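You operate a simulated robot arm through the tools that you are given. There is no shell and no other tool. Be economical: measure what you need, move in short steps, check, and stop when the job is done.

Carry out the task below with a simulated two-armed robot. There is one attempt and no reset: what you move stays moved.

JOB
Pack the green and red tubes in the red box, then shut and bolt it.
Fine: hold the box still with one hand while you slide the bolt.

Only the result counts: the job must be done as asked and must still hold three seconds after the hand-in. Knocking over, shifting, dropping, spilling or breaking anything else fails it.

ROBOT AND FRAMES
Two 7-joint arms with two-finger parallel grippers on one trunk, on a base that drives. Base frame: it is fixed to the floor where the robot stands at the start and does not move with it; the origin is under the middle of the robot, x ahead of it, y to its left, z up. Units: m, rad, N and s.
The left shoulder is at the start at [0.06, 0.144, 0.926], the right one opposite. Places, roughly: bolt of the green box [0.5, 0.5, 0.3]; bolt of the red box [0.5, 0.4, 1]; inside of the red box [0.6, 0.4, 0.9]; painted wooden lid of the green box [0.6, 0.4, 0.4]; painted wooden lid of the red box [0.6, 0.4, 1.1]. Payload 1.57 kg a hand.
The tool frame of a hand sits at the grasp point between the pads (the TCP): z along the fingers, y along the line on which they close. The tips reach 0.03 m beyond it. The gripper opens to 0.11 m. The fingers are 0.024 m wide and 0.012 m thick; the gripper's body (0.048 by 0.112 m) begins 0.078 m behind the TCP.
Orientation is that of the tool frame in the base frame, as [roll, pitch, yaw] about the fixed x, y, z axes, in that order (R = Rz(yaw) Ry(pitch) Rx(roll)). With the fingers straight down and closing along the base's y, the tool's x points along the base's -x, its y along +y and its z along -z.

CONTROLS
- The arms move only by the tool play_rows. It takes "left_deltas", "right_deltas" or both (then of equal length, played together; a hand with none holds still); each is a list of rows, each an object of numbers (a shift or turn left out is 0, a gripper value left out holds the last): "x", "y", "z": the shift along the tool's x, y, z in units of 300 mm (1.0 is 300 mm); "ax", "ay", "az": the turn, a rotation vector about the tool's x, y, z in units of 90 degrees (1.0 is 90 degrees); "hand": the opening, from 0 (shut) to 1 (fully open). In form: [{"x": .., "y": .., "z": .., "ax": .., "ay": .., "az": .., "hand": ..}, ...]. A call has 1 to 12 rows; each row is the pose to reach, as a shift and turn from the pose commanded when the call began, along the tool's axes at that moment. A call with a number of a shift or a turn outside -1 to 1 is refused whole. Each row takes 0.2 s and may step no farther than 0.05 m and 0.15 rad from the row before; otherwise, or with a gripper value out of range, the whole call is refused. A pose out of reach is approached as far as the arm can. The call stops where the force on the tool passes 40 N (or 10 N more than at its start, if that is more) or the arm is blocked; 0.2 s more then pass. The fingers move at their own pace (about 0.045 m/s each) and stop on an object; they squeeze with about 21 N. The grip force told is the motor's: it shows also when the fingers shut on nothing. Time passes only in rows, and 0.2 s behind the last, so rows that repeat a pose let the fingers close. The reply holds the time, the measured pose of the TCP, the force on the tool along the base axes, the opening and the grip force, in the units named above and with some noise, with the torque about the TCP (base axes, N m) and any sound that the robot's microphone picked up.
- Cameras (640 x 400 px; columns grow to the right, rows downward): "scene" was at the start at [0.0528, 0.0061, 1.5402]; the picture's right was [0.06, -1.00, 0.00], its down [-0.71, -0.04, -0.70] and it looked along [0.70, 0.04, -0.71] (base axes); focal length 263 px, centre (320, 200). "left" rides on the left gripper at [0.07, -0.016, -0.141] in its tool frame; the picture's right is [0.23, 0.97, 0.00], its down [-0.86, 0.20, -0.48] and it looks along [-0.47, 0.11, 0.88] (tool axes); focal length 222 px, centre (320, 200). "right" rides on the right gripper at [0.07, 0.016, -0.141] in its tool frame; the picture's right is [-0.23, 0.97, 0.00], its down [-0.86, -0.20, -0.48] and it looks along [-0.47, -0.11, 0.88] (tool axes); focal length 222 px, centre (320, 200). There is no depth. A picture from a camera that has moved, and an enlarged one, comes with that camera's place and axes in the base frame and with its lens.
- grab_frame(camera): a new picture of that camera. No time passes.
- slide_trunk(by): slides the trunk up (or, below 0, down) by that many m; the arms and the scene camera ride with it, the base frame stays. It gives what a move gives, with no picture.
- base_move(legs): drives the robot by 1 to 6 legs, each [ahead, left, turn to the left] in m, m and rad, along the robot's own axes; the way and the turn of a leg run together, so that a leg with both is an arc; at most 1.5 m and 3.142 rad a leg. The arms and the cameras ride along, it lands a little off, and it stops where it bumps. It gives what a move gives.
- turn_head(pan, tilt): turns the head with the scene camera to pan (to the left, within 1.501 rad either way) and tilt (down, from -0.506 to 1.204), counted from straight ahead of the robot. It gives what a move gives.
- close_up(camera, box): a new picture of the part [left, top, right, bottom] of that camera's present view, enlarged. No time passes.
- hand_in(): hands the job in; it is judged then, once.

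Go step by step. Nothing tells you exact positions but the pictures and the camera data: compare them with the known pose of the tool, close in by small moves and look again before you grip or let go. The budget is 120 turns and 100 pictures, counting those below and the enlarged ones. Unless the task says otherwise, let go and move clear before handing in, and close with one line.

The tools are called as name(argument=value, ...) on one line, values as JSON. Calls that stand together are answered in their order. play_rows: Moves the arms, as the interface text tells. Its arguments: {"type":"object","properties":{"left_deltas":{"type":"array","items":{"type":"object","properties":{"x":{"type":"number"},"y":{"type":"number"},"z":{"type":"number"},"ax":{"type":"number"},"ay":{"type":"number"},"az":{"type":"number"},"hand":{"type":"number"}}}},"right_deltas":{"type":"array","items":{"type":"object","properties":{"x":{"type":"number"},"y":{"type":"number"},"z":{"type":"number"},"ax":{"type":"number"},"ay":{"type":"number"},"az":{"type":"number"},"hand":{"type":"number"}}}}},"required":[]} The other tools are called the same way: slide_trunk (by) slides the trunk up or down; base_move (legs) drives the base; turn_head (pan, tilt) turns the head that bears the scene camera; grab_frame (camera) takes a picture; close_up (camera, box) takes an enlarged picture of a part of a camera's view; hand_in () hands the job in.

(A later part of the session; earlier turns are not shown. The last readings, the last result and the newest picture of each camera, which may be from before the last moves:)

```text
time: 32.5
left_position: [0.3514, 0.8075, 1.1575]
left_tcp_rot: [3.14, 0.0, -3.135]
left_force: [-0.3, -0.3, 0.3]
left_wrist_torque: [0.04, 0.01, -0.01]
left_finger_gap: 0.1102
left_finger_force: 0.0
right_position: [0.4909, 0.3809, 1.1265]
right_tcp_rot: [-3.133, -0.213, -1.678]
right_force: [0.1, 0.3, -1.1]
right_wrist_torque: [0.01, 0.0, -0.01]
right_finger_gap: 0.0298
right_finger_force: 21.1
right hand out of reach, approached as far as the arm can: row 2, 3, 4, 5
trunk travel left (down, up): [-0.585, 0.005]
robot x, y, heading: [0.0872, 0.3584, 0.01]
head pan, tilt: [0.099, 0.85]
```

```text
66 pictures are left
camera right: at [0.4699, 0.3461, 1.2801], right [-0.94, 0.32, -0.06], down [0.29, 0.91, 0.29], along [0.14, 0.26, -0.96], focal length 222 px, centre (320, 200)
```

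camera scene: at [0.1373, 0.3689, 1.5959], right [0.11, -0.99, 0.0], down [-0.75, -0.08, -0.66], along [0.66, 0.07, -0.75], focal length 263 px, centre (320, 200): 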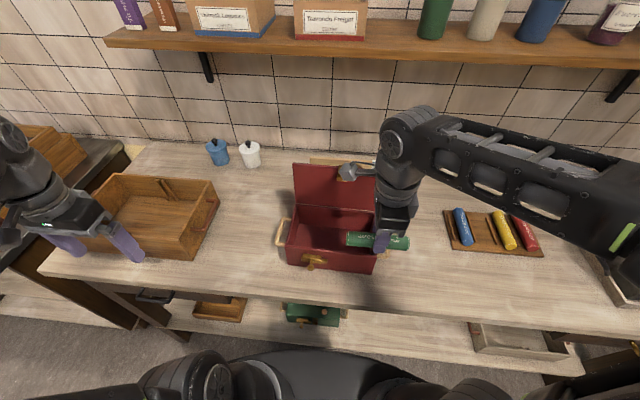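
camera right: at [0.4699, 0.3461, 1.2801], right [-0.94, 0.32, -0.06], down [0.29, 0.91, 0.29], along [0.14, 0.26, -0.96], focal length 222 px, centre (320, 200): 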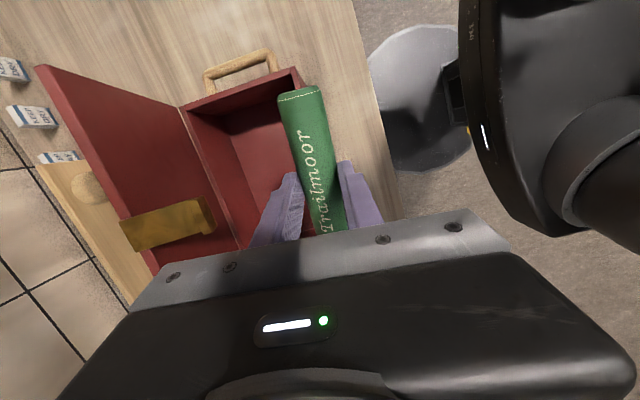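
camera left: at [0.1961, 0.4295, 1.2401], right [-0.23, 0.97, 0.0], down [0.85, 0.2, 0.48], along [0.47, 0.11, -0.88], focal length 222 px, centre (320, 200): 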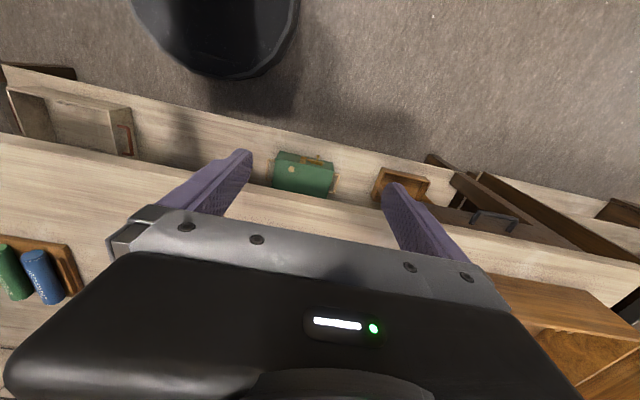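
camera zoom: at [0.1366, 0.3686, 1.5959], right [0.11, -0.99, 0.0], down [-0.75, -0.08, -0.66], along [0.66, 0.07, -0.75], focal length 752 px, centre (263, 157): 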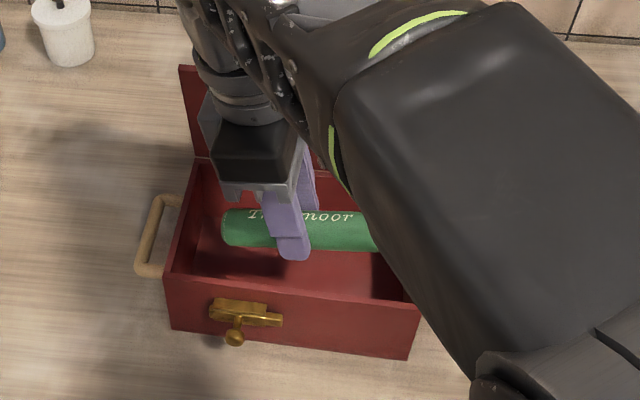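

That wrist pose is out of reach. I'll back out, turn the hand the other way round (which reached well), and shift the base left for comfort.

play_rows(right_deltas=[{"y": 0.1, "x": 0.03, "ay": -0.05, "az": -0.02, "z": -0.03}, {"y": 0.2, "x": 0.06, "ay": -0.1, "az": -0.04, "z": -0.06}, {"y": 0.3, "x": 0.1, "ay": -0.15, "az": -0.06, "z": -0.1}, {"y": 0.4, "x": 0.1, "ay": -0.2, "az": -0.09, "z": -0.1}, {"y": 0.4, "x": 0.1, "ay": -0.2, "az": -0.09, "z": -0.1}])

play_rows(right_deltas=[{"az": 0.09}, {"az": 0.18}, {"az": 0.27}, {"az": 0.36}, {"az": 0.45}, {"az": 0.54}, {"az": 0.63}, {"az": 0.72}, {"az": 0.81}, {"az": 0.9}, {"az": 0.99}, {"az": 0.99}])

play_rows(right_deltas=[{"az": 0.09}, {"az": 0.18}, {"az": 0.27}, {"az": 0.36}, {"az": 0.45}, {"az": 0.54}, {"az": 0.63}, {"az": 0.72}, {"az": 0.81}, {"az": 0.9}, {"az": 0.99}, {"az": 0.99}])

base_move(legs=[[0, 0.15, 0]])

```text
time: 33.7
left_position: [0.3517, 0.8079, 1.1573]
left_tcp_rot: [3.141, -0.001, -3.134]
left_force: [0.2, -0.6, 0.4]
left_wrist_torque: [0.03, -0.01, 0.02]
left_finger_gap: 0.11
left_finger_force: 0.1
right_position: [0.3709, 0.3701, 1.1602]
right_tcp_rot: [-3.142, 0.1, -1.535]
right_force: [-0.3, 0.4, -1.9]
right_wrist_torque: [-0.01, 0.06, -0.01]
right_finger_gap: 0.0302
right_finger_force: 21.1
trunk travel left (down, up): [-0.585, 0.005]
robot x, y, heading: [0.0861, 0.359, 0.007]
head pan, tilt: [0.099, 0.85]
```

```text
time: 36.3
left_position: [0.3502, 0.8068, 1.1576]
left_tcp_rot: [3.141, -0.001, -3.134]
left_force: [0.1, 0.9, -0.4]
left_wrist_torque: [-0.01, -0.02, 0.03]
left_finger_gap: 0.1103
left_finger_force: 0.1
right_position: [0.3708, 0.3704, 1.1597]
right_tcp_rot: [3.039, 0.0, -3.094]
right_force: [-0.3, 0.9, -1.3]
right_wrist_torque: [0.02, 0.03, 0.0]
right_finger_gap: 0.0298
right_finger_force: 21.3
trunk travel left (down, up): [-0.585, 0.005]
robot x, y, heading: [0.0835, 0.3605, 0.003]
head pan, tilt: [0.099, 0.85]
```

```text
time: 38.9
left_position: [0.3516, 0.8069, 1.1576]
left_tcp_rot: [3.141, 0.001, -3.134]
left_force: [0.7, 0.6, 0.2]
left_wrist_torque: [0.02, -0.04, 0.02]
left_finger_gap: 0.1102
left_finger_force: 0.1
right_position: [0.3719, 0.369, 1.1603]
right_tcp_rot: [3.138, -0.102, 1.635]
right_force: [-0.7, 0.3, -0.7]
right_wrist_torque: [0.0, -0.02, -0.02]
right_finger_gap: 0.0299
right_finger_force: 21.0
trunk travel left (down, up): [-0.585, 0.005]
robot x, y, heading: [0.0876, 0.3602, 0.007]
head pan, tilt: [0.099, 0.85]
```

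```text
time: 40.3
left_position: [0.3483, 0.9584, 1.1575]
left_tcp_rot: [-3.14, 0.001, -3.134]
left_force: [0.0, -0.9, -0.1]
left_wrist_torque: [-0.04, 0.0, -0.01]
left_finger_gap: 0.11
left_finger_force: 0.1
right_position: [0.3701, 0.5203, 1.1589]
right_tcp_rot: [3.137, -0.1, 1.638]
right_force: [-0.5, 1.0, -0.9]
right_wrist_torque: [-0.03, -0.04, 0.01]
right_finger_gap: 0.0297
right_finger_force: 20.9
trunk travel left (down, up): [-0.585, 0.005]
robot x, y, heading: [0.0884, 0.5079, 0.008]
head pan, tilt: [0.099, 0.85]
```

play_rows(right_deltas=[{"x": -0.06, "y": 0.08, "ay": -0.04}, {"x": -0.12, "y": 0.17, "ay": -0.08}, {"x": -0.18, "y": 0.26, "ay": -0.12}, {"x": -0.24, "y": 0.35, "ay": -0.16, "az": 0.01}, {"x": -0.3, "y": 0.44, "ay": -0.2, "az": 0.02}, {"x": -0.36, "y": 0.53, "ay": -0.24, "az": 0.03, "z": 0.02}, {"x": -0.416, "y": 0.594, "ay": -0.27, "az": 0.04, "z": 0.058}, {"x": -0.416, "y": 0.594, "ay": -0.27, "az": 0.04, "z": 0.058}])

turn_head(pan=-0.15, tilt=0.85)

grab_frame(camera="scene")

grab_frame(camera="right")

```text
time: 42.1
left_position: [0.3484, 0.9576, 1.157]
left_tcp_rot: [3.14, -0.001, -3.132]
left_force: [-0.6, -0.1, 0.2]
left_wrist_torque: [0.02, 0.01, -0.01]
left_finger_gap: 0.11
left_finger_force: 0.0
right_position: [0.5573, 0.41, 1.129]
right_tcp_rot: [3.131, 0.322, 1.575]
right_force: [0.0, 0.3, -0.5]
right_wrist_torque: [0.01, -0.02, 0.03]
right_finger_gap: 0.0299
right_finger_force: 21.1
trunk travel left (down, up): [-0.585, 0.005]
robot x, y, heading: [0.0873, 0.5094, 0.011]
head pan, tilt: [0.099, 0.85]
```

```text
time: 42.9
left_position: [0.349, 0.9581, 1.1586]
left_tcp_rot: [3.14, 0.0, -3.133]
left_force: [-0.5, -0.3, -0.8]
left_wrist_torque: [0.0, -0.03, -0.02]
left_finger_gap: 0.1099
left_finger_force: 0.0
right_position: [0.5569, 0.4097, 1.1302]
right_tcp_rot: [3.132, 0.324, 1.574]
right_force: [0.2, -0.1, -0.3]
right_wrist_torque: [-0.02, 0.01, -0.01]
right_finger_gap: 0.0299
right_finger_force: 21.0
trunk travel left (down, up): [-0.585, 0.005]
robot x, y, heading: [0.0852, 0.5097, 0.006]
head pan, tilt: [-0.15, 0.85]
```

```text
65 pictures are left
camera scene: at [0.1354, 0.4995, 1.5959], right [-0.14, -0.99, 0.0], down [-0.74, 0.1, -0.66], along [0.65, -0.09, -0.75], focal length 263 px, centre (320, 200)
```

scene: 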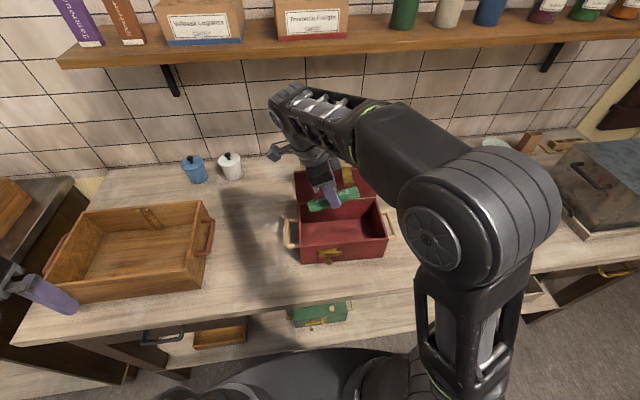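

```text
64 pictures are left
camera right: at [0.5712, 0.5226, 1.2424], right [0.97, -0.21, 0.08], down [-0.2, -0.66, 0.72], along [-0.1, -0.72, -0.69], focal length 222 px, centre (320, 200)
```

right: 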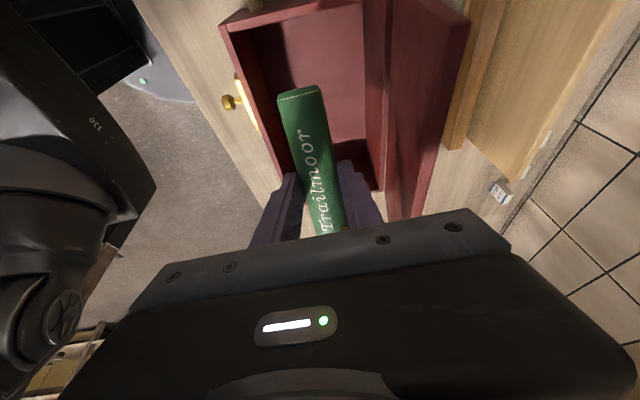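

play_rows(right_deltas=[{"x": 0.02, "z": 0.06}, {"x": 0.04, "z": 0.12}, {"x": 0.06, "z": 0.18}, {"x": 0.079, "z": 0.237}, {"x": 0.1, "z": 0.3}, {"x": 0.1, "z": 0.3}])

close_up(camera="scene", box=[265, 145, 415, 285])

grab_frame(camera="right")

```text
time: 44.3
left_position: [0.3482, 0.9576, 1.1571]
left_tcp_rot: [-3.141, -0.001, -3.133]
left_force: [-0.4, -0.4, 0.8]
left_wrist_torque: [0.01, -0.04, -0.01]
left_finger_gap: 0.11
left_finger_force: 0.1
right_position: [0.5575, 0.4101, 1.0342]
right_tcp_rot: [3.131, 0.323, 1.574]
right_force: [-0.6, -0.4, -1.4]
right_wrist_torque: [-0.02, -0.03, 0.01]
right_finger_gap: 0.0299
right_finger_force: 21.3
trunk travel left (down, up): [-0.585, 0.005]
robot x, y, heading: [0.09, 0.5083, 0.005]
head pan, tilt: [-0.15, 0.85]
```

```text
2.86 times, centred on (340, 215) of scene
camera zoom: at [0.1352, 0.4993, 1.5959], right [-0.14, -0.99, 0.0], down [-0.74, 0.11, -0.66], along [0.65, -0.09, -0.75], focal length 752 px, centre (263, 157)
```

zoom: 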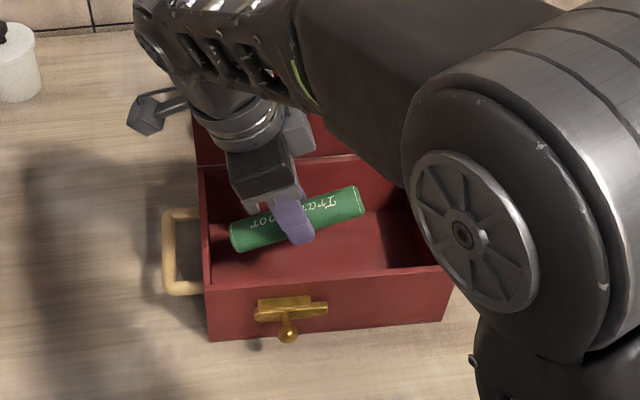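

```text
62 pictures are left
camera right: at [0.5724, 0.5237, 1.1476], right [0.97, -0.21, 0.08], down [-0.2, -0.66, 0.72], along [-0.1, -0.72, -0.69], focal length 222 px, centre (320, 200)
```

right: 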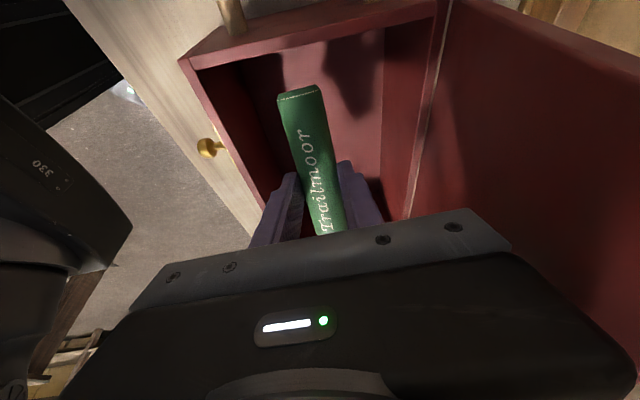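

Passed the hasp cleanly. Lowering to just above the floor.

play_rows(right_deltas=[{"x": 0.02, "z": 0.06}, {"x": 0.04, "z": 0.12}, {"x": 0.06, "z": 0.18}, {"x": 0.068, "z": 0.203}, {"x": 0.068, "z": 0.203}])

close_up(camera="scene", box=[265, 145, 415, 285])

grab_frame(camera="right")

```text
time: 45.5
left_position: [0.3501, 0.9585, 1.1576]
left_tcp_rot: [3.141, 0.0, -3.131]
left_force: [0.0, 0.2, -0.3]
left_wrist_torque: [0.01, -0.02, 0.01]
left_finger_gap: 0.11
left_finger_force: 0.1
right_position: [0.5591, 0.4086, 0.9714]
right_tcp_rot: [3.132, 0.324, 1.574]
right_force: [-0.1, -0.2, -0.9]
right_wrist_torque: [0.03, 0.0, -0.02]
right_finger_gap: 0.0298
right_finger_force: 20.8
trunk travel left (down, up): [-0.585, 0.005]
robot x, y, heading: [0.0872, 0.5076, 0.008]
head pan, tilt: [-0.15, 0.85]
```

```text
2.86 times, centred on (340, 215) of scene
camera zoom: at [0.1355, 0.4994, 1.5959], right [-0.14, -0.99, 0.0], down [-0.74, 0.11, -0.66], along [0.65, -0.09, -0.75], focal length 752 px, centre (263, 157)
```

zoom: 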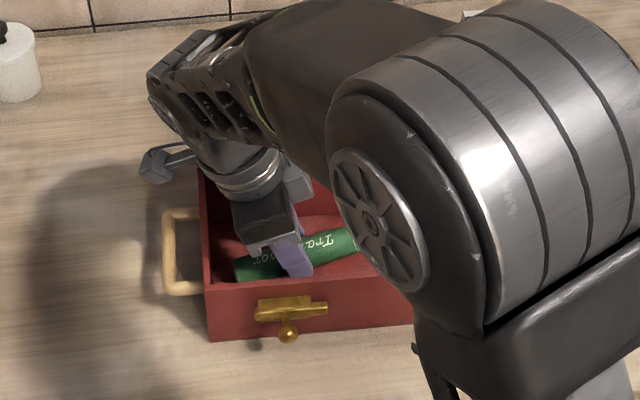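

```text
60 pictures are left
camera right: at [0.5728, 0.5218, 1.0839], right [0.97, -0.21, 0.08], down [-0.2, -0.66, 0.72], along [-0.1, -0.72, -0.69], focal length 222 px, centre (320, 200)
```

right: 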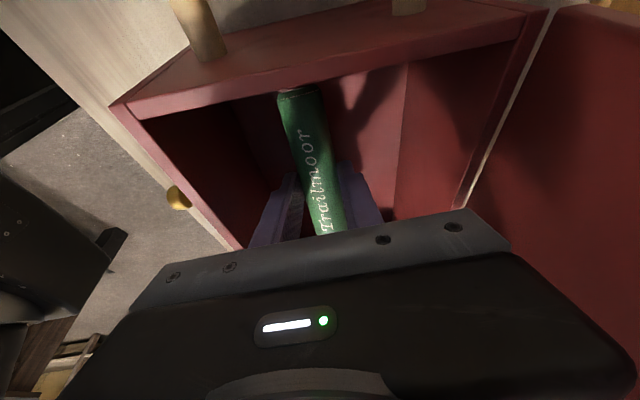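

play_rows(right_deltas=[{"x": 0.006, "z": 0.019}, {"x": 0.011, "z": 0.034}, {"x": 0.011, "z": 0.034}, {"x": 0.011, "z": 0.034, "hand": 0.4}, {"x": 0.011, "z": 0.034}, {"x": 0.011, "z": 0.034}])

grab_frame(camera="right")

```text
time: 46.9
left_position: [0.3489, 0.9589, 1.1572]
left_tcp_rot: [3.141, 0.002, -3.132]
left_force: [0.2, 0.3, -0.9]
left_wrist_torque: [-0.04, -0.02, 0.01]
left_finger_gap: 0.11
left_finger_force: 0.0
right_position: [0.5577, 0.4096, 0.9611]
right_tcp_rot: [3.132, 0.323, 1.573]
right_force: [0.3, -0.8, 0.4]
right_wrist_torque: [-0.02, -0.03, 0.02]
right_finger_gap: 0.0438
right_finger_force: 0.1
trunk travel left (down, up): [-0.585, 0.005]
robot x, y, heading: [0.0845, 0.5059, 0.007]
head pan, tilt: [-0.15, 0.85]
```

```text
59 pictures are left
camera right: at [0.573, 0.5225, 1.0737], right [0.97, -0.21, 0.08], down [-0.2, -0.66, 0.72], along [-0.1, -0.72, -0.69], focal length 222 px, centre (320, 200)
```

right: 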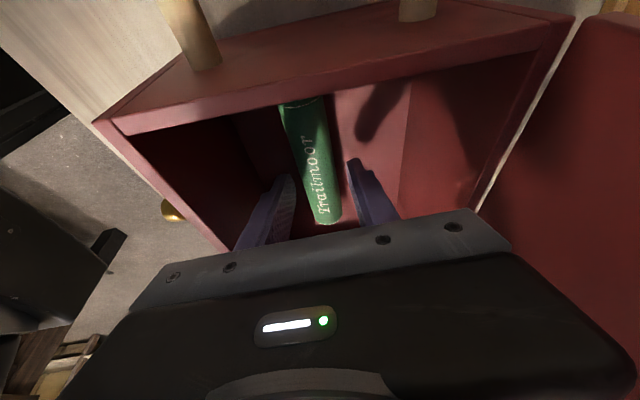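

Green is in the box. Raising the hand straight out.

play_rows(right_deltas=[{"x": -0.02, "z": -0.06}, {"x": -0.05, "z": -0.15}, {"x": -0.08, "z": -0.24}, {"x": -0.11, "z": -0.33}, {"x": -0.15, "z": -0.45}, {"x": -0.19, "z": -0.57}, {"x": -0.21, "z": -0.64}, {"x": -0.21, "z": -0.64, "y": -0.15}, {"x": -0.21, "z": -0.64, "y": -0.3}, {"x": -0.21, "z": -0.64, "y": -0.4}, {"x": -0.21, "z": -0.64, "y": -0.4}])

close_up(camera="scene", box=[265, 145, 415, 285])

grab_frame(camera="right")

```text
time: 49.3
left_position: [0.3488, 0.9574, 1.1586]
left_tcp_rot: [3.141, -0.001, -3.133]
left_force: [-0.5, -0.9, 0.1]
left_wrist_torque: [0.0, 0.03, 0.0]
left_finger_gap: 0.11
left_finger_force: 0.1
right_position: [0.4442, 0.4086, 1.1608]
right_tcp_rot: [3.125, 0.32, 1.571]
right_force: [-0.3, 0.0, -0.2]
right_wrist_torque: [0.0, 0.01, 0.02]
right_finger_gap: 0.044
right_finger_force: 0.1
right hand out of reach, approached as far as the arm can: row 7, 10, 11
trunk travel left (down, up): [-0.585, 0.005]
robot x, y, heading: [0.0854, 0.5096, 0.012]
head pan, tilt: [-0.15, 0.85]
```

```text
2.86 times, centred on (340, 215) of scene
camera zoom: at [0.1352, 0.4993, 1.5959], right [-0.14, -0.99, 0.0], down [-0.74, 0.11, -0.66], along [0.65, -0.09, -0.75], focal length 752 px, centre (263, 157)
```

zoom: 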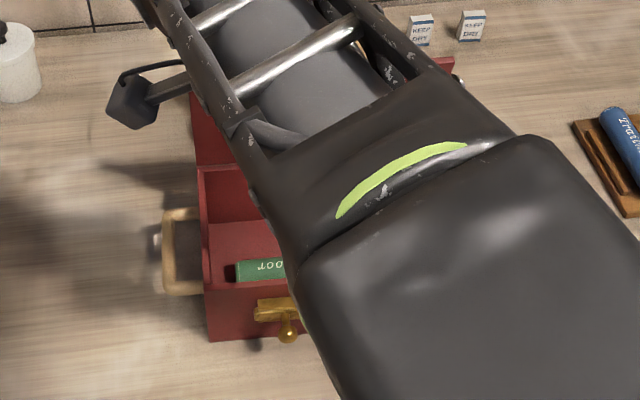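

```text
57 pictures are left
camera right: at [0.4597, 0.521, 1.2729], right [0.97, -0.21, 0.09], down [-0.2, -0.66, 0.72], along [-0.09, -0.72, -0.69], focal length 222 px, centre (320, 200)
```

right: 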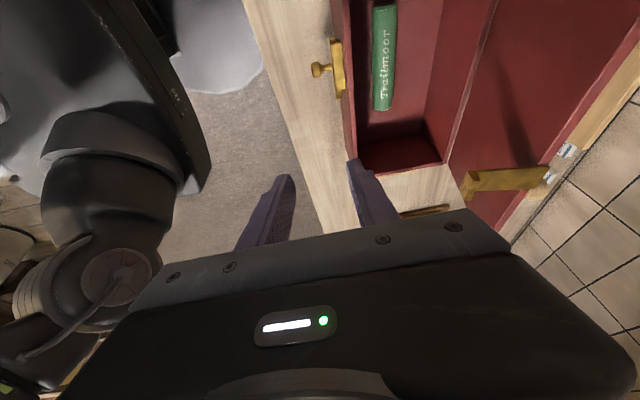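

Green lies flat. Next: straighten the hand, turn it back, and drive right for the red tube.

play_rows(right_deltas=[{"ay": 0.07, "y": -0.05}, {"ay": 0.14, "y": -0.1}, {"ay": 0.205, "y": -0.1}, {"ay": 0.205, "y": -0.1}])

play_rows(right_deltas=[{"az": -0.09}, {"az": -0.18}, {"az": -0.27}, {"az": -0.36}, {"az": -0.45}, {"az": -0.54}, {"az": -0.63}, {"az": -0.72}, {"az": -0.81}, {"az": -0.9}, {"az": -0.99}, {"az": -1.0}])

base_move(legs=[[0, -0.56, 0]])

turn_head(pan=-0.2, tilt=0.8)

grab_frame(camera="scene")

```text
time: 50.3
left_position: [0.35, 0.9577, 1.1581]
left_tcp_rot: [-3.141, 0.001, -3.133]
left_force: [-0.3, 0.5, -0.4]
left_wrist_torque: [0.0, 0.01, 0.01]
left_finger_gap: 0.1099
left_finger_force: 0.0
right_position: [0.4157, 0.4089, 1.1595]
right_tcp_rot: [3.13, 0.0, 1.579]
right_force: [0.9, 1.2, -0.1]
right_wrist_torque: [-0.02, 0.02, -0.03]
right_finger_gap: 0.0438
right_finger_force: 0.0
trunk travel left (down, up): [-0.585, 0.005]
robot x, y, heading: [0.0842, 0.5081, 0.008]
head pan, tilt: [-0.15, 0.85]
```

```text
time: 52.9
left_position: [0.3477, 0.9574, 1.1585]
left_tcp_rot: [-3.142, 0.0, -3.133]
left_force: [-0.3, -0.3, 0.2]
left_wrist_torque: [0.0, -0.04, -0.02]
left_finger_gap: 0.11
left_finger_force: 0.0
right_position: [0.4153, 0.41, 1.1605]
right_tcp_rot: [-3.14, 0.01, -3.132]
right_force: [0.1, -0.8, -0.1]
right_wrist_torque: [0.01, 0.0, -0.02]
right_finger_gap: 0.0439
right_finger_force: 0.1
trunk travel left (down, up): [-0.585, 0.005]
robot x, y, heading: [0.0869, 0.5093, 0.011]
head pan, tilt: [-0.15, 0.85]
```

```text
time: 56.0
left_position: [0.3547, 0.4053, 1.16]
left_tcp_rot: [3.14, 0.0, -3.138]
left_force: [0.2, -0.1, -0.7]
left_wrist_torque: [0.02, 0.03, -0.02]
left_finger_gap: 0.1102
left_finger_force: 0.1
right_position: [0.4195, -0.1447, 1.1595]
right_tcp_rot: [-3.141, 0.01, -3.142]
right_force: [-0.9, 0.0, -0.3]
right_wrist_torque: [0.05, -0.04, 0.02]
right_finger_gap: 0.0438
right_finger_force: 0.0
trunk travel left (down, up): [-0.585, 0.005]
robot x, y, heading: [0.0894, -0.0434, 0.003]
head pan, tilt: [-0.15, 0.85]
```

```text
time: 56.7
left_position: [0.3548, 0.4055, 1.1586]
left_tcp_rot: [-3.141, 0.001, -3.138]
left_force: [0.6, -0.4, -0.2]
left_wrist_torque: [0.02, 0.01, 0.01]
left_finger_gap: 0.11
left_finger_force: 0.0
right_position: [0.4194, -0.1432, 1.1606]
right_tcp_rot: [-3.14, 0.011, -3.141]
right_force: [0.3, 0.2, -0.5]
right_wrist_torque: [-0.02, 0.0, -0.03]
right_finger_gap: 0.044
right_finger_force: 0.1
trunk travel left (down, up): [-0.585, 0.005]
robot x, y, heading: [0.086, -0.0389, 0.001]
head pan, tilt: [-0.201, 0.799]
```

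```text
56 pictures are left
camera scene: at [0.1405, -0.0558, 1.5999], right [-0.2, -0.98, 0.0], down [-0.7, 0.14, -0.7], along [0.68, -0.14, -0.72], focal length 263 px, centre (320, 200)
```

scene: 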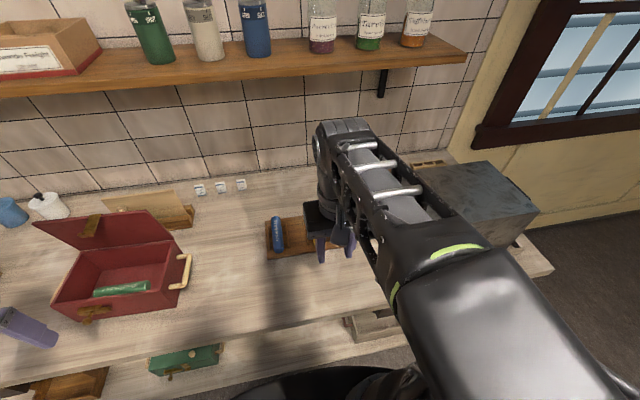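

Moving above the red tube, a little toward its near end to make placing easier past the hasp.

play_rows(right_deltas=[{"x": -0.12, "y": -0.035, "z": 0.02, "hand": 0.5}, {"x": -0.25, "y": -0.07, "z": 0.05}, {"x": -0.38, "y": -0.11, "z": 0.1}, {"x": -0.5, "y": -0.15, "z": 0.16}, {"x": -0.61, "y": -0.18, "z": 0.23}, {"x": -0.703, "y": -0.21, "z": 0.3}, {"x": -0.703, "y": -0.21, "z": 0.33}, {"x": -0.703, "y": -0.21, "z": 0.33}])

grab_frame(camera="right")

close_up(camera="scene", box=[240, 160, 370, 265])

```text
time: 58.5
left_position: [0.3545, 0.4051, 1.1583]
left_tcp_rot: [3.141, -0.001, -3.137]
left_force: [-0.5, -0.2, 1.0]
left_wrist_torque: [-0.02, 0.03, 0.0]
left_finger_gap: 0.1101
left_finger_force: 0.0
right_position: [0.6339, -0.2066, 1.0638]
right_tcp_rot: [3.141, 0.009, -3.14]
right_force: [-0.4, -0.3, -0.3]
right_wrist_torque: [0.01, 0.02, 0.02]
right_finger_gap: 0.055
right_finger_force: 0.1
trunk travel left (down, up): [-0.585, 0.005]
robot x, y, heading: [0.0878, -0.0399, 0.002]
head pan, tilt: [-0.201, 0.799]
```

```text
55 pictures are left
camera right: at [0.5619, -0.1884, 1.2051], right [0.23, 0.97, 0.0], down [0.85, -0.2, 0.49], along [0.48, -0.11, -0.87], focal length 222 px, centre (320, 200)
```

right: 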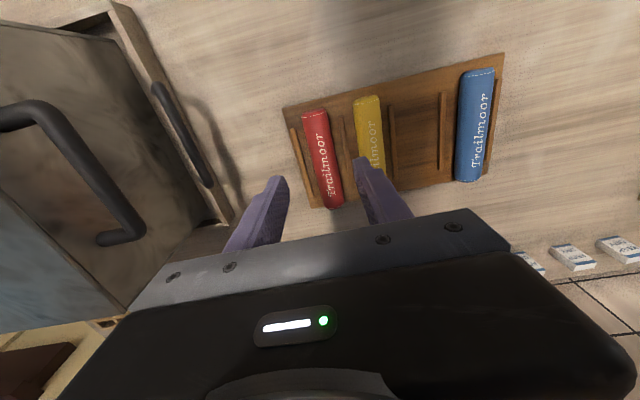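

```text
3.81 times, centred on (305, 212) of scene
camera zoom: at [0.1409, -0.0562, 1.5999], right [-0.2, -0.98, 0.0], down [-0.7, 0.14, -0.7], along [0.68, -0.14, -0.72], focal length 1003 px, centre (377, 152)
```

zoom: 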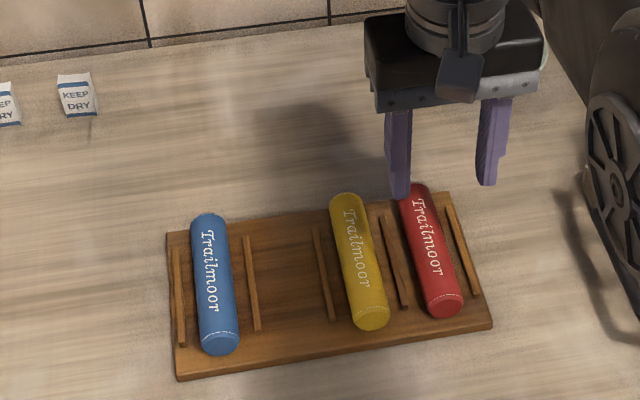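

Red's axis is at y≈−0.203. Lowering to just above the ribs and gripping.

play_rows(right_deltas=[{"z": 0.1, "y": 0.01}, {"z": 0.2, "y": 0.01}, {"z": 0.3, "y": 0.01}, {"z": 0.35, "y": 0.01}, {"z": 0.366, "y": 0.01}, {"z": 0.366, "y": 0.01}])

close_up(camera="right", box=[180, 40, 460, 250])

```text
time: 59.9
left_position: [0.3543, 0.405, 1.1582]
left_tcp_rot: [-3.141, 0.001, -3.138]
left_force: [0.1, -0.1, -0.1]
left_wrist_torque: [0.01, -0.02, -0.02]
left_finger_gap: 0.11
left_finger_force: 0.0
right_position: [0.6312, -0.2029, 0.9536]
right_tcp_rot: [-3.139, 0.012, -3.14]
right_force: [0.3, -1.1, -1.0]
right_wrist_torque: [0.0, 0.0, -0.01]
right_finger_gap: 0.0551
right_finger_force: 0.2
trunk travel left (down, up): [-0.585, 0.005]
robot x, y, heading: [0.0907, -0.0446, 0.004]
head pan, tilt: [-0.201, 0.799]
```

```text
1.90 times, centred on (320, 145) of right
camera zoom: at [0.5603, -0.1847, 1.0954], right [0.23, 0.97, 0.0], down [0.85, -0.2, 0.49], along [0.48, -0.11, -0.87], focal length 423 px, centre (320, 305)
```

zoom: 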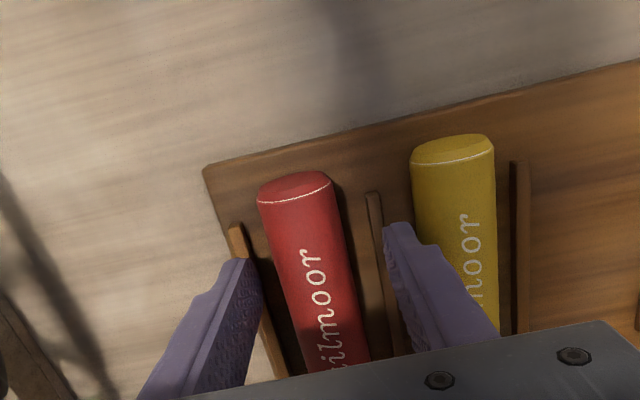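

play_rows(right_deltas=[{"hand": 0.2}, {"hand": 0.2}, {"hand": 0.2}, {"hand": 0.2}, {"z": -0.03}, {"z": -0.1}, {"z": -0.2}, {"z": -0.3}, {"z": -0.4}, {"z": -0.5}, {"z": -0.6}, {"z": -0.64}])

grab_frame(camera="right")

close_up(camera="scene", box=[240, 130, 370, 265])

```text
time: 62.5
left_position: [0.3548, 0.4051, 1.1572]
left_tcp_rot: [3.14, 0.002, -3.138]
left_force: [0.3, 0.6, -1.1]
left_wrist_torque: [0.0, 0.0, 0.0]
left_finger_gap: 0.1101
left_finger_force: 0.1
right_position: [0.6301, -0.2024, 1.1463]
right_tcp_rot: [-3.141, 0.011, 3.141]
right_force: [0.0, 0.3, -1.6]
right_wrist_torque: [-0.02, -0.01, 0.03]
right_finger_gap: 0.0299
right_finger_force: 21.2
trunk travel left (down, up): [-0.585, 0.005]
robot x, y, heading: [0.0891, -0.0425, 0.005]
head pan, tilt: [-0.201, 0.799]
```

```text
52 pictures are left
camera right: at [0.5581, -0.1852, 1.2872], right [0.23, 0.97, 0.0], down [0.85, -0.2, 0.49], along [0.48, -0.11, -0.87], focal length 222 px, centre (320, 200)
```

right: 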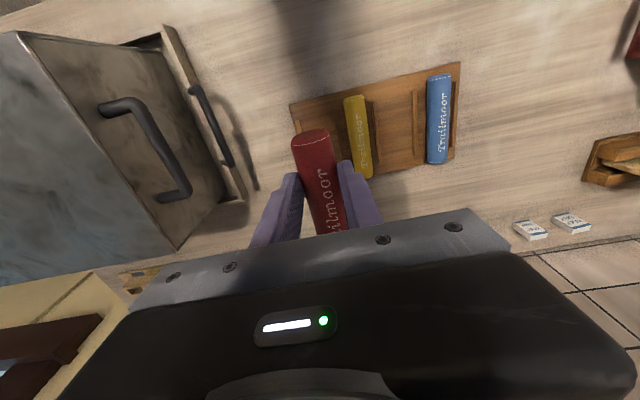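

```text
2.96 times, centred on (305, 198) of scene
camera zoom: at [0.1406, -0.0561, 1.5999], right [-0.2, -0.98, 0.0], down [-0.7, 0.14, -0.7], along [0.68, -0.14, -0.72], focal length 780 px, centre (364, 207)
```

zoom: 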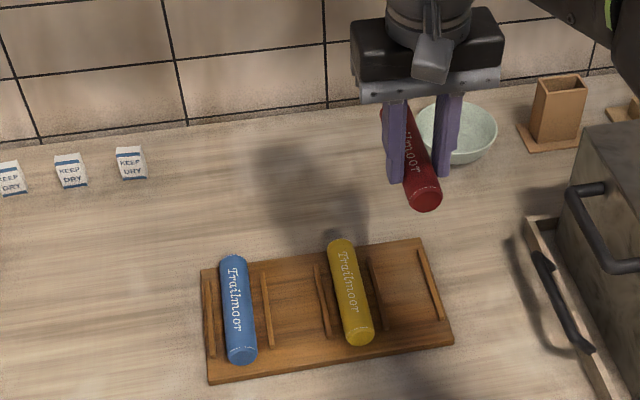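

Red is held. Retract, turn, and drive left.

play_rows(right_deltas=[{"x": 0.07, "az": 0.09}, {"x": 0.14, "az": 0.18}, {"x": 0.21, "az": 0.27}, {"x": 0.28, "az": 0.36}, {"x": 0.35, "az": 0.45}, {"x": 0.42, "az": 0.54}, {"x": 0.49, "az": 0.63}, {"x": 0.56, "az": 0.72}, {"x": 0.63, "az": 0.81}, {"x": 0.68, "az": 0.9}, {"x": 0.7, "az": 0.98}, {"x": 0.7, "az": 1.0}])

base_move(legs=[[0, 0.56, 0]])

turn_head(pan=-0.15, tilt=0.85)

close_up(camera="scene", box=[240, 130, 440, 285])

grab_frame(camera="right")

```text
time: 65.1
left_position: [0.3547, 0.4055, 1.1582]
left_tcp_rot: [-3.141, 0.001, -3.138]
left_force: [0.5, -0.5, 0.9]
left_wrist_torque: [0.0, 0.0, -0.02]
left_finger_gap: 0.1099
left_finger_force: 0.0
right_position: [0.4202, -0.2028, 1.1427]
right_tcp_rot: [3.13, 0.002, 1.57]
right_force: [0.2, -0.3, -0.2]
right_wrist_torque: [0.04, 0.01, -0.02]
right_finger_gap: 0.0297
right_finger_force: 20.7
trunk travel left (down, up): [-0.585, 0.005]
robot x, y, heading: [0.0884, -0.0389, 0.006]
head pan, tilt: [-0.201, 0.799]
```

```text
time: 68.3
left_position: [0.3527, 0.9658, 1.1584]
left_tcp_rot: [3.139, 0.001, -3.139]
left_force: [0.3, -0.6, 0.2]
left_wrist_torque: [-0.03, 0.02, 0.01]
left_finger_gap: 0.1098
left_finger_force: 0.1
right_position: [0.4184, 0.358, 1.1436]
right_tcp_rot: [3.133, 0.0, 1.573]
right_force: [-0.4, -0.2, -0.3]
right_wrist_torque: [0.03, -0.01, 0.01]
right_finger_gap: 0.03
right_finger_force: 21.0
trunk travel left (down, up): [-0.585, 0.005]
robot x, y, heading: [0.0896, 0.5153, 0.006]
head pan, tilt: [-0.201, 0.799]
```

```text
time: 68.9
left_position: [0.3525, 0.9656, 1.1584]
left_tcp_rot: [-3.141, 0.0, -3.138]
left_force: [0.3, -0.4, 0.7]
left_wrist_torque: [-0.03, -0.01, -0.02]
left_finger_gap: 0.11
left_finger_force: 0.1
right_position: [0.4189, 0.3587, 1.1438]
right_tcp_rot: [3.131, 0.0, 1.574]
right_force: [-0.3, -0.4, -0.6]
right_wrist_torque: [0.0, 0.02, 0.04]
right_finger_gap: 0.0297
right_finger_force: 21.4
trunk travel left (down, up): [-0.585, 0.005]
robot x, y, heading: [0.088, 0.5198, -0.003]
head pan, tilt: [-0.15, 0.85]
```

```text
2.58 times, centred on (340, 208) of scene
camera zoom: at [0.1368, 0.5083, 1.5959], right [-0.15, -0.99, 0.0], down [-0.74, 0.11, -0.66], along [0.65, -0.1, -0.75], focal length 679 px, centre (268, 181)
```

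zoom: 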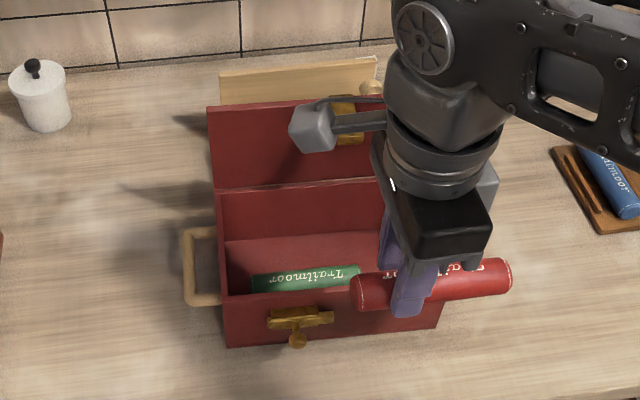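

```text
49 pictures are left
camera right: at [0.4336, 0.4292, 1.2856], right [0.97, -0.23, 0.01], down [-0.2, -0.85, 0.48], along [-0.1, -0.47, -0.88], focal length 222 px, centre (320, 200)
```

right: 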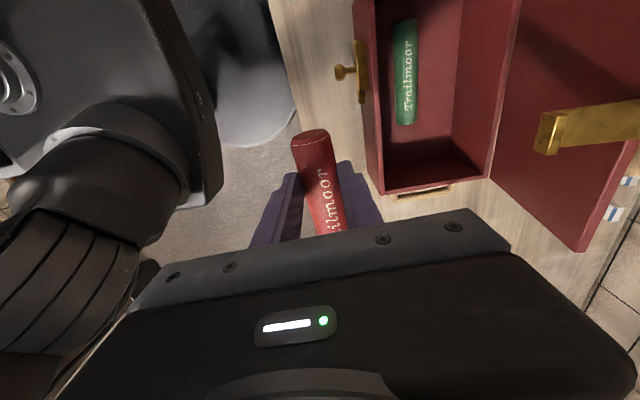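

The red tube must descend in front of the hasp, then slide back under it. First I'll take the tilted pose in front.

play_rows(right_deltas=[{"x": 0.06, "y": 0.08, "z": -0.02, "ax": -0.03, "ay": -0.02}, {"x": 0.13, "y": 0.16, "z": -0.04, "ax": -0.06, "ay": -0.04}, {"x": 0.19, "y": 0.24, "z": -0.05, "ax": -0.09, "ay": -0.07}, {"x": 0.255, "y": 0.32, "z": -0.053, "ax": -0.12, "ay": -0.09}, {"x": 0.255, "y": 0.387, "z": -0.053, "ax": -0.134, "ay": -0.111}, {"x": 0.255, "y": 0.387, "z": -0.053, "ax": -0.134, "ay": -0.111}])

grab_frame(camera="right")

```text
time: 70.3
left_position: [0.3528, 0.9658, 1.1583]
left_tcp_rot: [3.14, 0.0, -3.138]
left_force: [-0.6, -0.3, -0.2]
left_wrist_torque: [0.0, 0.02, -0.01]
left_finger_gap: 0.1101
left_finger_force: 0.1
right_position: [0.5361, 0.4345, 1.1615]
right_tcp_rot: [2.916, 0.175, 1.552]
right_force: [-0.8, -0.4, -0.8]
right_wrist_torque: [0.04, -0.01, 0.0]
right_finger_gap: 0.0299
right_finger_force: 21.1
trunk travel left (down, up): [-0.585, 0.005]
robot x, y, heading: [0.0899, 0.5168, 0.008]
head pan, tilt: [-0.15, 0.85]
```

```text
48 pictures are left
camera right: at [0.5212, 0.5293, 1.2897], right [0.95, -0.2, 0.25], down [-0.32, -0.76, 0.56], along [0.08, -0.61, -0.79], focal length 222 px, centre (320, 200)
```

right: 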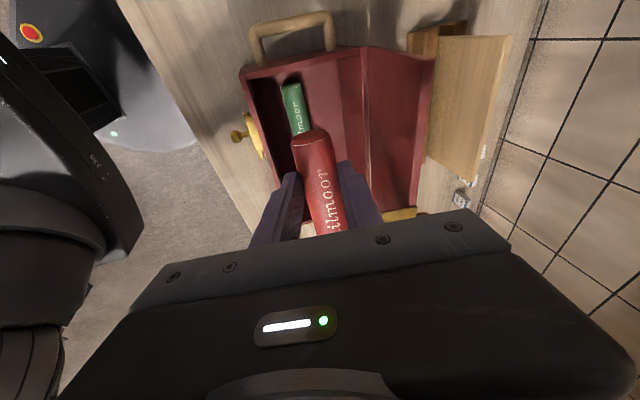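

play_rows(right_deltas=[{"x": 0.014, "y": -0.018, "z": 0.08}, {"x": 0.028, "y": -0.036, "z": 0.16}, {"x": 0.042, "y": -0.055, "z": 0.24}, {"x": 0.057, "y": -0.073, "z": 0.32}, {"x": 0.057, "y": -0.073, "z": 0.32}])

grab_frame(camera="right")

close_up(camera="scene", box=[265, 145, 415, 285])

```text
time: 71.5
left_position: [0.3531, 0.9654, 1.158]
left_tcp_rot: [-3.142, 0.001, -3.139]
left_force: [-0.8, -0.1, 0.5]
left_wrist_torque: [0.06, -0.01, 0.03]
left_finger_gap: 0.11
left_finger_force: 0.1
right_position: [0.5352, 0.4348, 1.0624]
right_tcp_rot: [2.919, 0.173, 1.551]
right_force: [0.0, -0.1, -0.7]
right_wrist_torque: [0.03, 0.01, 0.03]
right_finger_gap: 0.0301
right_finger_force: 20.9
trunk travel left (down, up): [-0.585, 0.005]
robot x, y, heading: [0.0852, 0.5231, 0.0]
head pan, tilt: [-0.15, 0.85]
```

```text
47 pictures are left
camera right: at [0.5213, 0.5297, 1.1892], right [0.95, -0.2, 0.25], down [-0.32, -0.76, 0.56], along [0.08, -0.61, -0.79], focal length 222 px, centre (320, 200)
```

right: 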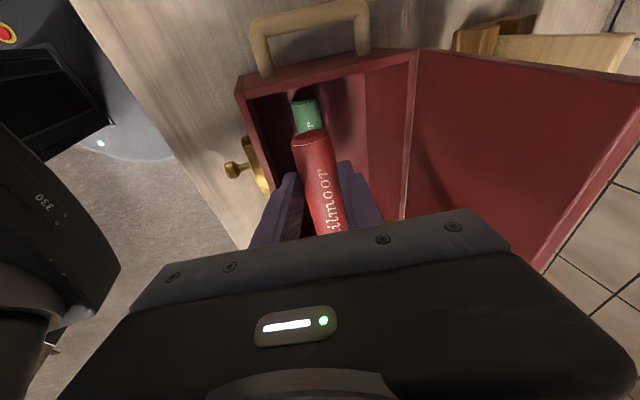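

```text
2.86 times, centred on (340, 215) of scene
camera zoom: at [0.1366, 0.5084, 1.5959], right [-0.15, -0.99, 0.0], down [-0.74, 0.11, -0.66], along [0.65, -0.1, -0.75], focal length 752 px, centre (263, 157)
```

zoom: 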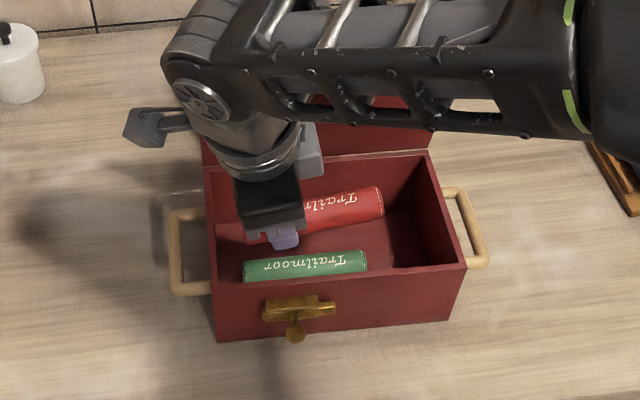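

play_rows(right_deltas=[{"y": 0.05, "z": 0.011}, {"y": 0.1, "z": 0.022}, {"y": 0.15, "z": 0.033}, {"y": 0.2, "z": 0.045}, {"x": 0.014, "y": 0.183, "z": 0.125}, {"x": 0.028, "y": 0.165, "z": 0.205}, {"x": 0.028, "y": 0.165, "z": 0.205}])

grab_frame(camera="right")

close_up(camera="scene", box=[265, 145, 415, 285])

```text
time: 73.1
left_position: [0.3523, 0.9667, 1.1575]
left_tcp_rot: [-3.141, 0.001, -3.137]
left_force: [-0.2, -0.8, 0.6]
left_wrist_torque: [0.0, 0.02, 0.01]
left_finger_gap: 0.1099
left_finger_force: 0.1
right_position: [0.5993, 0.4328, 1.0109]
right_tcp_rot: [2.919, 0.175, 1.551]
right_force: [0.0, -0.2, -0.7]
right_wrist_torque: [0.05, 0.0, -0.01]
right_finger_gap: 0.0298
right_finger_force: 21.1
trunk travel left (down, up): [-0.585, 0.005]
robot x, y, heading: [0.0899, 0.5197, 0.004]
head pan, tilt: [-0.15, 0.85]
```

```text
45 pictures are left
camera right: at [0.584, 0.5279, 1.1385], right [0.95, -0.21, 0.25], down [-0.32, -0.76, 0.56], along [0.08, -0.61, -0.79], focal length 222 px, centre (320, 200)
```

right: 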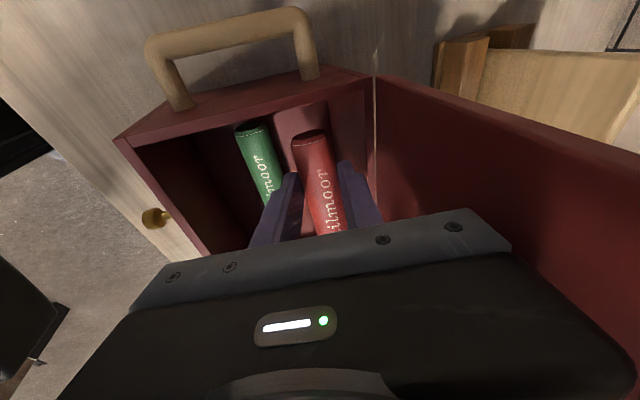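

```text
2.86 times, centred on (340, 215) of scene
camera zoom: at [0.1366, 0.5084, 1.5959], right [-0.15, -0.99, 0.0], down [-0.74, 0.11, -0.66], along [0.65, -0.1, -0.75], focal length 752 px, centre (263, 157)
```

zoom: 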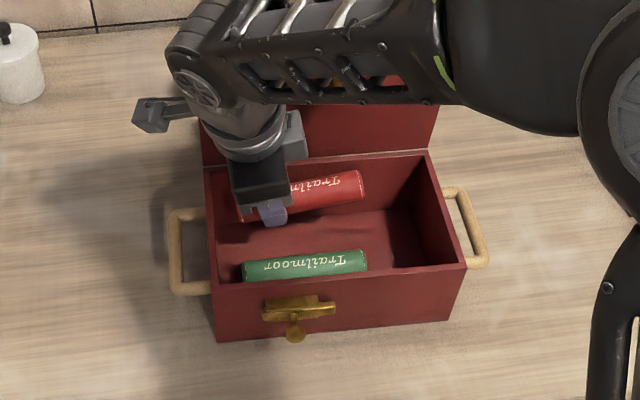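

play_rows(right_deltas=[{"x": 0.01, "y": -0.014, "z": 0.06}, {"x": 0.02, "y": -0.028, "z": 0.12}, {"x": 0.028, "y": -0.037, "z": 0.16}, {"x": 0.028, "y": -0.037, "z": 0.16}])

grab_frame(camera="right")

```text
time: 74.1
left_position: [0.3525, 0.965, 1.1573]
left_tcp_rot: [-3.141, -0.001, -3.138]
left_force: [-0.8, 0.2, -0.4]
left_wrist_torque: [-0.04, 0.01, -0.01]
left_finger_gap: 0.1101
left_finger_force: 0.1
right_position: [0.5969, 0.4326, 0.9612]
right_tcp_rot: [2.919, 0.173, 1.552]
right_force: [0.1, -0.5, -0.6]
right_wrist_torque: [0.05, -0.01, -0.01]
right_finger_gap: 0.03
right_finger_force: 20.7
trunk travel left (down, up): [-0.585, 0.005]
robot x, y, heading: [0.0864, 0.5183, 0.002]
head pan, tilt: [-0.15, 0.85]
```

```text
43 pictures are left
camera right: at [0.5834, 0.5279, 1.089], right [0.95, -0.2, 0.25], down [-0.32, -0.76, 0.56], along [0.08, -0.61, -0.79], focal length 222 px, centre (320, 200)
```

right: 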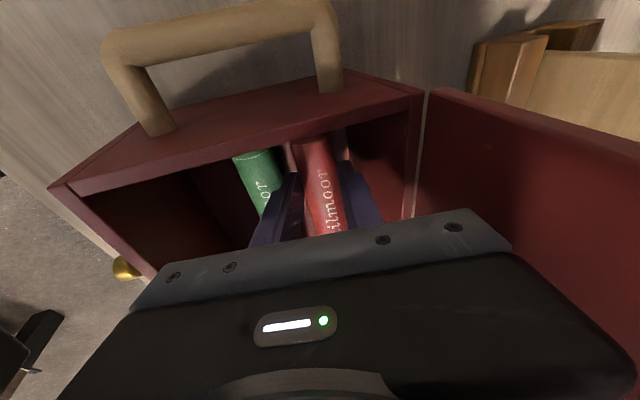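

play_rows(right_deltas=[{"x": 0.004, "y": -0.006, "z": 0.025}, {"x": 0.004, "y": -0.006, "z": 0.025, "hand": 0.38}, {"x": 0.004, "y": -0.006, "z": 0.025}, {"x": 0.004, "y": -0.006, "z": 0.025}])

grab_frame(camera="right")

play_rows(right_deltas=[{"x": -0.012, "y": 0.015, "z": -0.066}, {"x": -0.03, "y": 0.038, "z": -0.164}, {"x": -0.055, "y": 0.07, "z": -0.31}, {"x": -0.08, "y": 0.1, "z": -0.45}, {"x": -0.1, "y": 0.13, "z": -0.58}, {"x": -0.113, "y": 0.146, "z": -0.64}, {"x": -0.113, "y": 0.0, "z": -0.64}, {"x": -0.113, "y": -0.15, "z": -0.64}, {"x": -0.113, "y": -0.3, "z": -0.62}, {"x": -0.113, "y": -0.35, "z": -0.62}])

grab_frame(camera="right")

```text
time: 75.1
left_position: [0.3531, 0.9666, 1.1575]
left_tcp_rot: [-3.142, -0.001, -3.139]
left_force: [0.1, 0.4, -0.6]
left_wrist_torque: [0.02, -0.01, 0.02]
left_finger_gap: 0.1098
left_finger_force: 0.1
right_position: [0.5969, 0.4308, 0.9525]
right_tcp_rot: [2.919, 0.174, 1.552]
right_force: [0.3, -0.1, 0.5]
right_wrist_torque: [0.02, -0.01, -0.04]
right_finger_gap: 0.0415
right_finger_force: 0.1
trunk travel left (down, up): [-0.585, 0.005]
robot x, y, heading: [0.0859, 0.5175, 0.001]
head pan, tilt: [-0.15, 0.85]
```

```text
42 pictures are left
camera right: at [0.5826, 0.5272, 1.0808], right [0.95, -0.2, 0.25], down [-0.32, -0.76, 0.56], along [0.08, -0.61, -0.79], focal length 222 px, centre (320, 200)
```

right: 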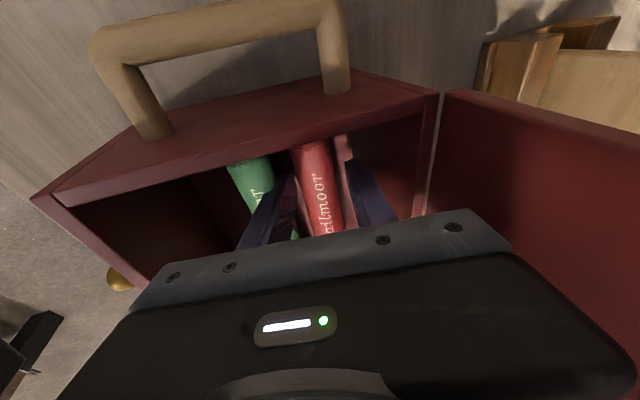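

```text
time: 77.3
left_position: [0.3528, 0.9656, 1.1592]
left_tcp_rot: [3.14, 0.001, -3.137]
left_force: [0.6, 0.8, 0.4]
left_wrist_torque: [0.0, 0.0, 0.04]
left_finger_gap: 0.11
left_finger_force: 0.1
right_position: [0.4518, 0.4306, 1.1142]
right_tcp_rot: [2.917, 0.174, 1.551]
right_force: [0.0, -0.1, -0.5]
right_wrist_torque: [-0.02, -0.05, -0.02]
right_finger_gap: 0.042
right_finger_force: 0.1
trunk travel left (down, up): [-0.585, 0.005]
robot x, y, heading: [0.0893, 0.5155, 0.007]
head pan, tilt: [-0.15, 0.85]
```

```text
41 pictures are left
camera right: at [0.4389, 0.5251, 1.2428], right [0.95, -0.21, 0.25], down [-0.32, -0.76, 0.56], along [0.08, -0.61, -0.79], focal length 222 px, centre (320, 200)
```

right: 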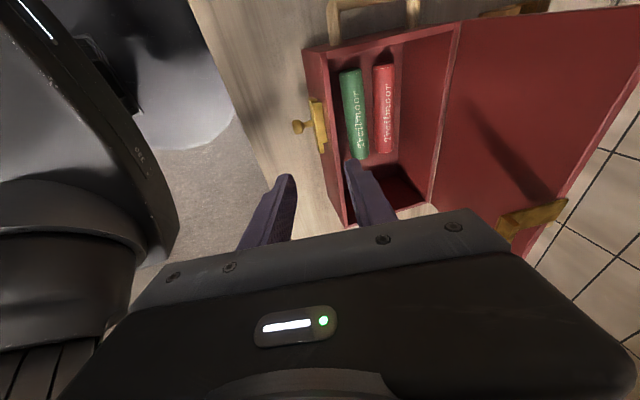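

Both tubes lie side by side on the box floor. Next I'll straighten the hand and turn it back, fingers shut, to push the lid closed from behind.

play_rows(right_deltas=[{"ax": 0.06, "ay": 0.05, "z": -0.05, "hand": 0.0}, {"ax": 0.12, "ay": 0.1, "z": -0.1}, {"ax": 0.145, "ay": 0.111, "z": -0.1}, {"ax": 0.145, "ay": 0.111, "z": -0.1}])

play_rows(right_deltas=[{"az": -0.09}, {"az": -0.18}, {"az": -0.27}, {"az": -0.36}, {"az": -0.45}, {"az": -0.54}, {"az": -0.63}, {"az": -0.72}, {"az": -0.81}, {"az": -0.9}, {"az": -0.99}, {"az": -1.0}])

```text
time: 78.3
left_position: [0.3515, 0.965, 1.1577]
left_tcp_rot: [3.141, -0.001, -3.137]
left_force: [-0.3, 0.3, -0.2]
left_wrist_torque: [0.02, -0.01, -0.03]
left_finger_gap: 0.11
left_finger_force: 0.0
right_position: [0.4462, 0.4348, 1.1454]
right_tcp_rot: [-3.133, 0.0, 1.571]
right_force: [0.3, 0.5, 1.0]
right_wrist_torque: [0.03, 0.0, -0.01]
right_finger_gap: 0.0
right_finger_force: 21.2
trunk travel left (down, up): [-0.585, 0.005]
robot x, y, heading: [0.0866, 0.5205, 0.006]
head pan, tilt: [-0.15, 0.85]
```

```text
time: 80.9
left_position: [0.353, 0.9656, 1.1579]
left_tcp_rot: [-3.141, 0.002, -3.14]
left_force: [-0.5, 0.6, -0.3]
left_wrist_torque: [-0.03, 0.01, 0.0]
left_finger_gap: 0.1099
left_finger_force: 0.0
right_position: [0.4455, 0.4338, 1.1439]
right_tcp_rot: [3.14, -0.006, -3.14]
right_force: [-0.9, -0.2, 0.8]
right_wrist_torque: [0.02, 0.0, 0.01]
right_finger_gap: 0.0
right_finger_force: 20.9
trunk travel left (down, up): [-0.585, 0.005]
robot x, y, heading: [0.0871, 0.5192, 0.006]
head pan, tilt: [-0.15, 0.85]
```

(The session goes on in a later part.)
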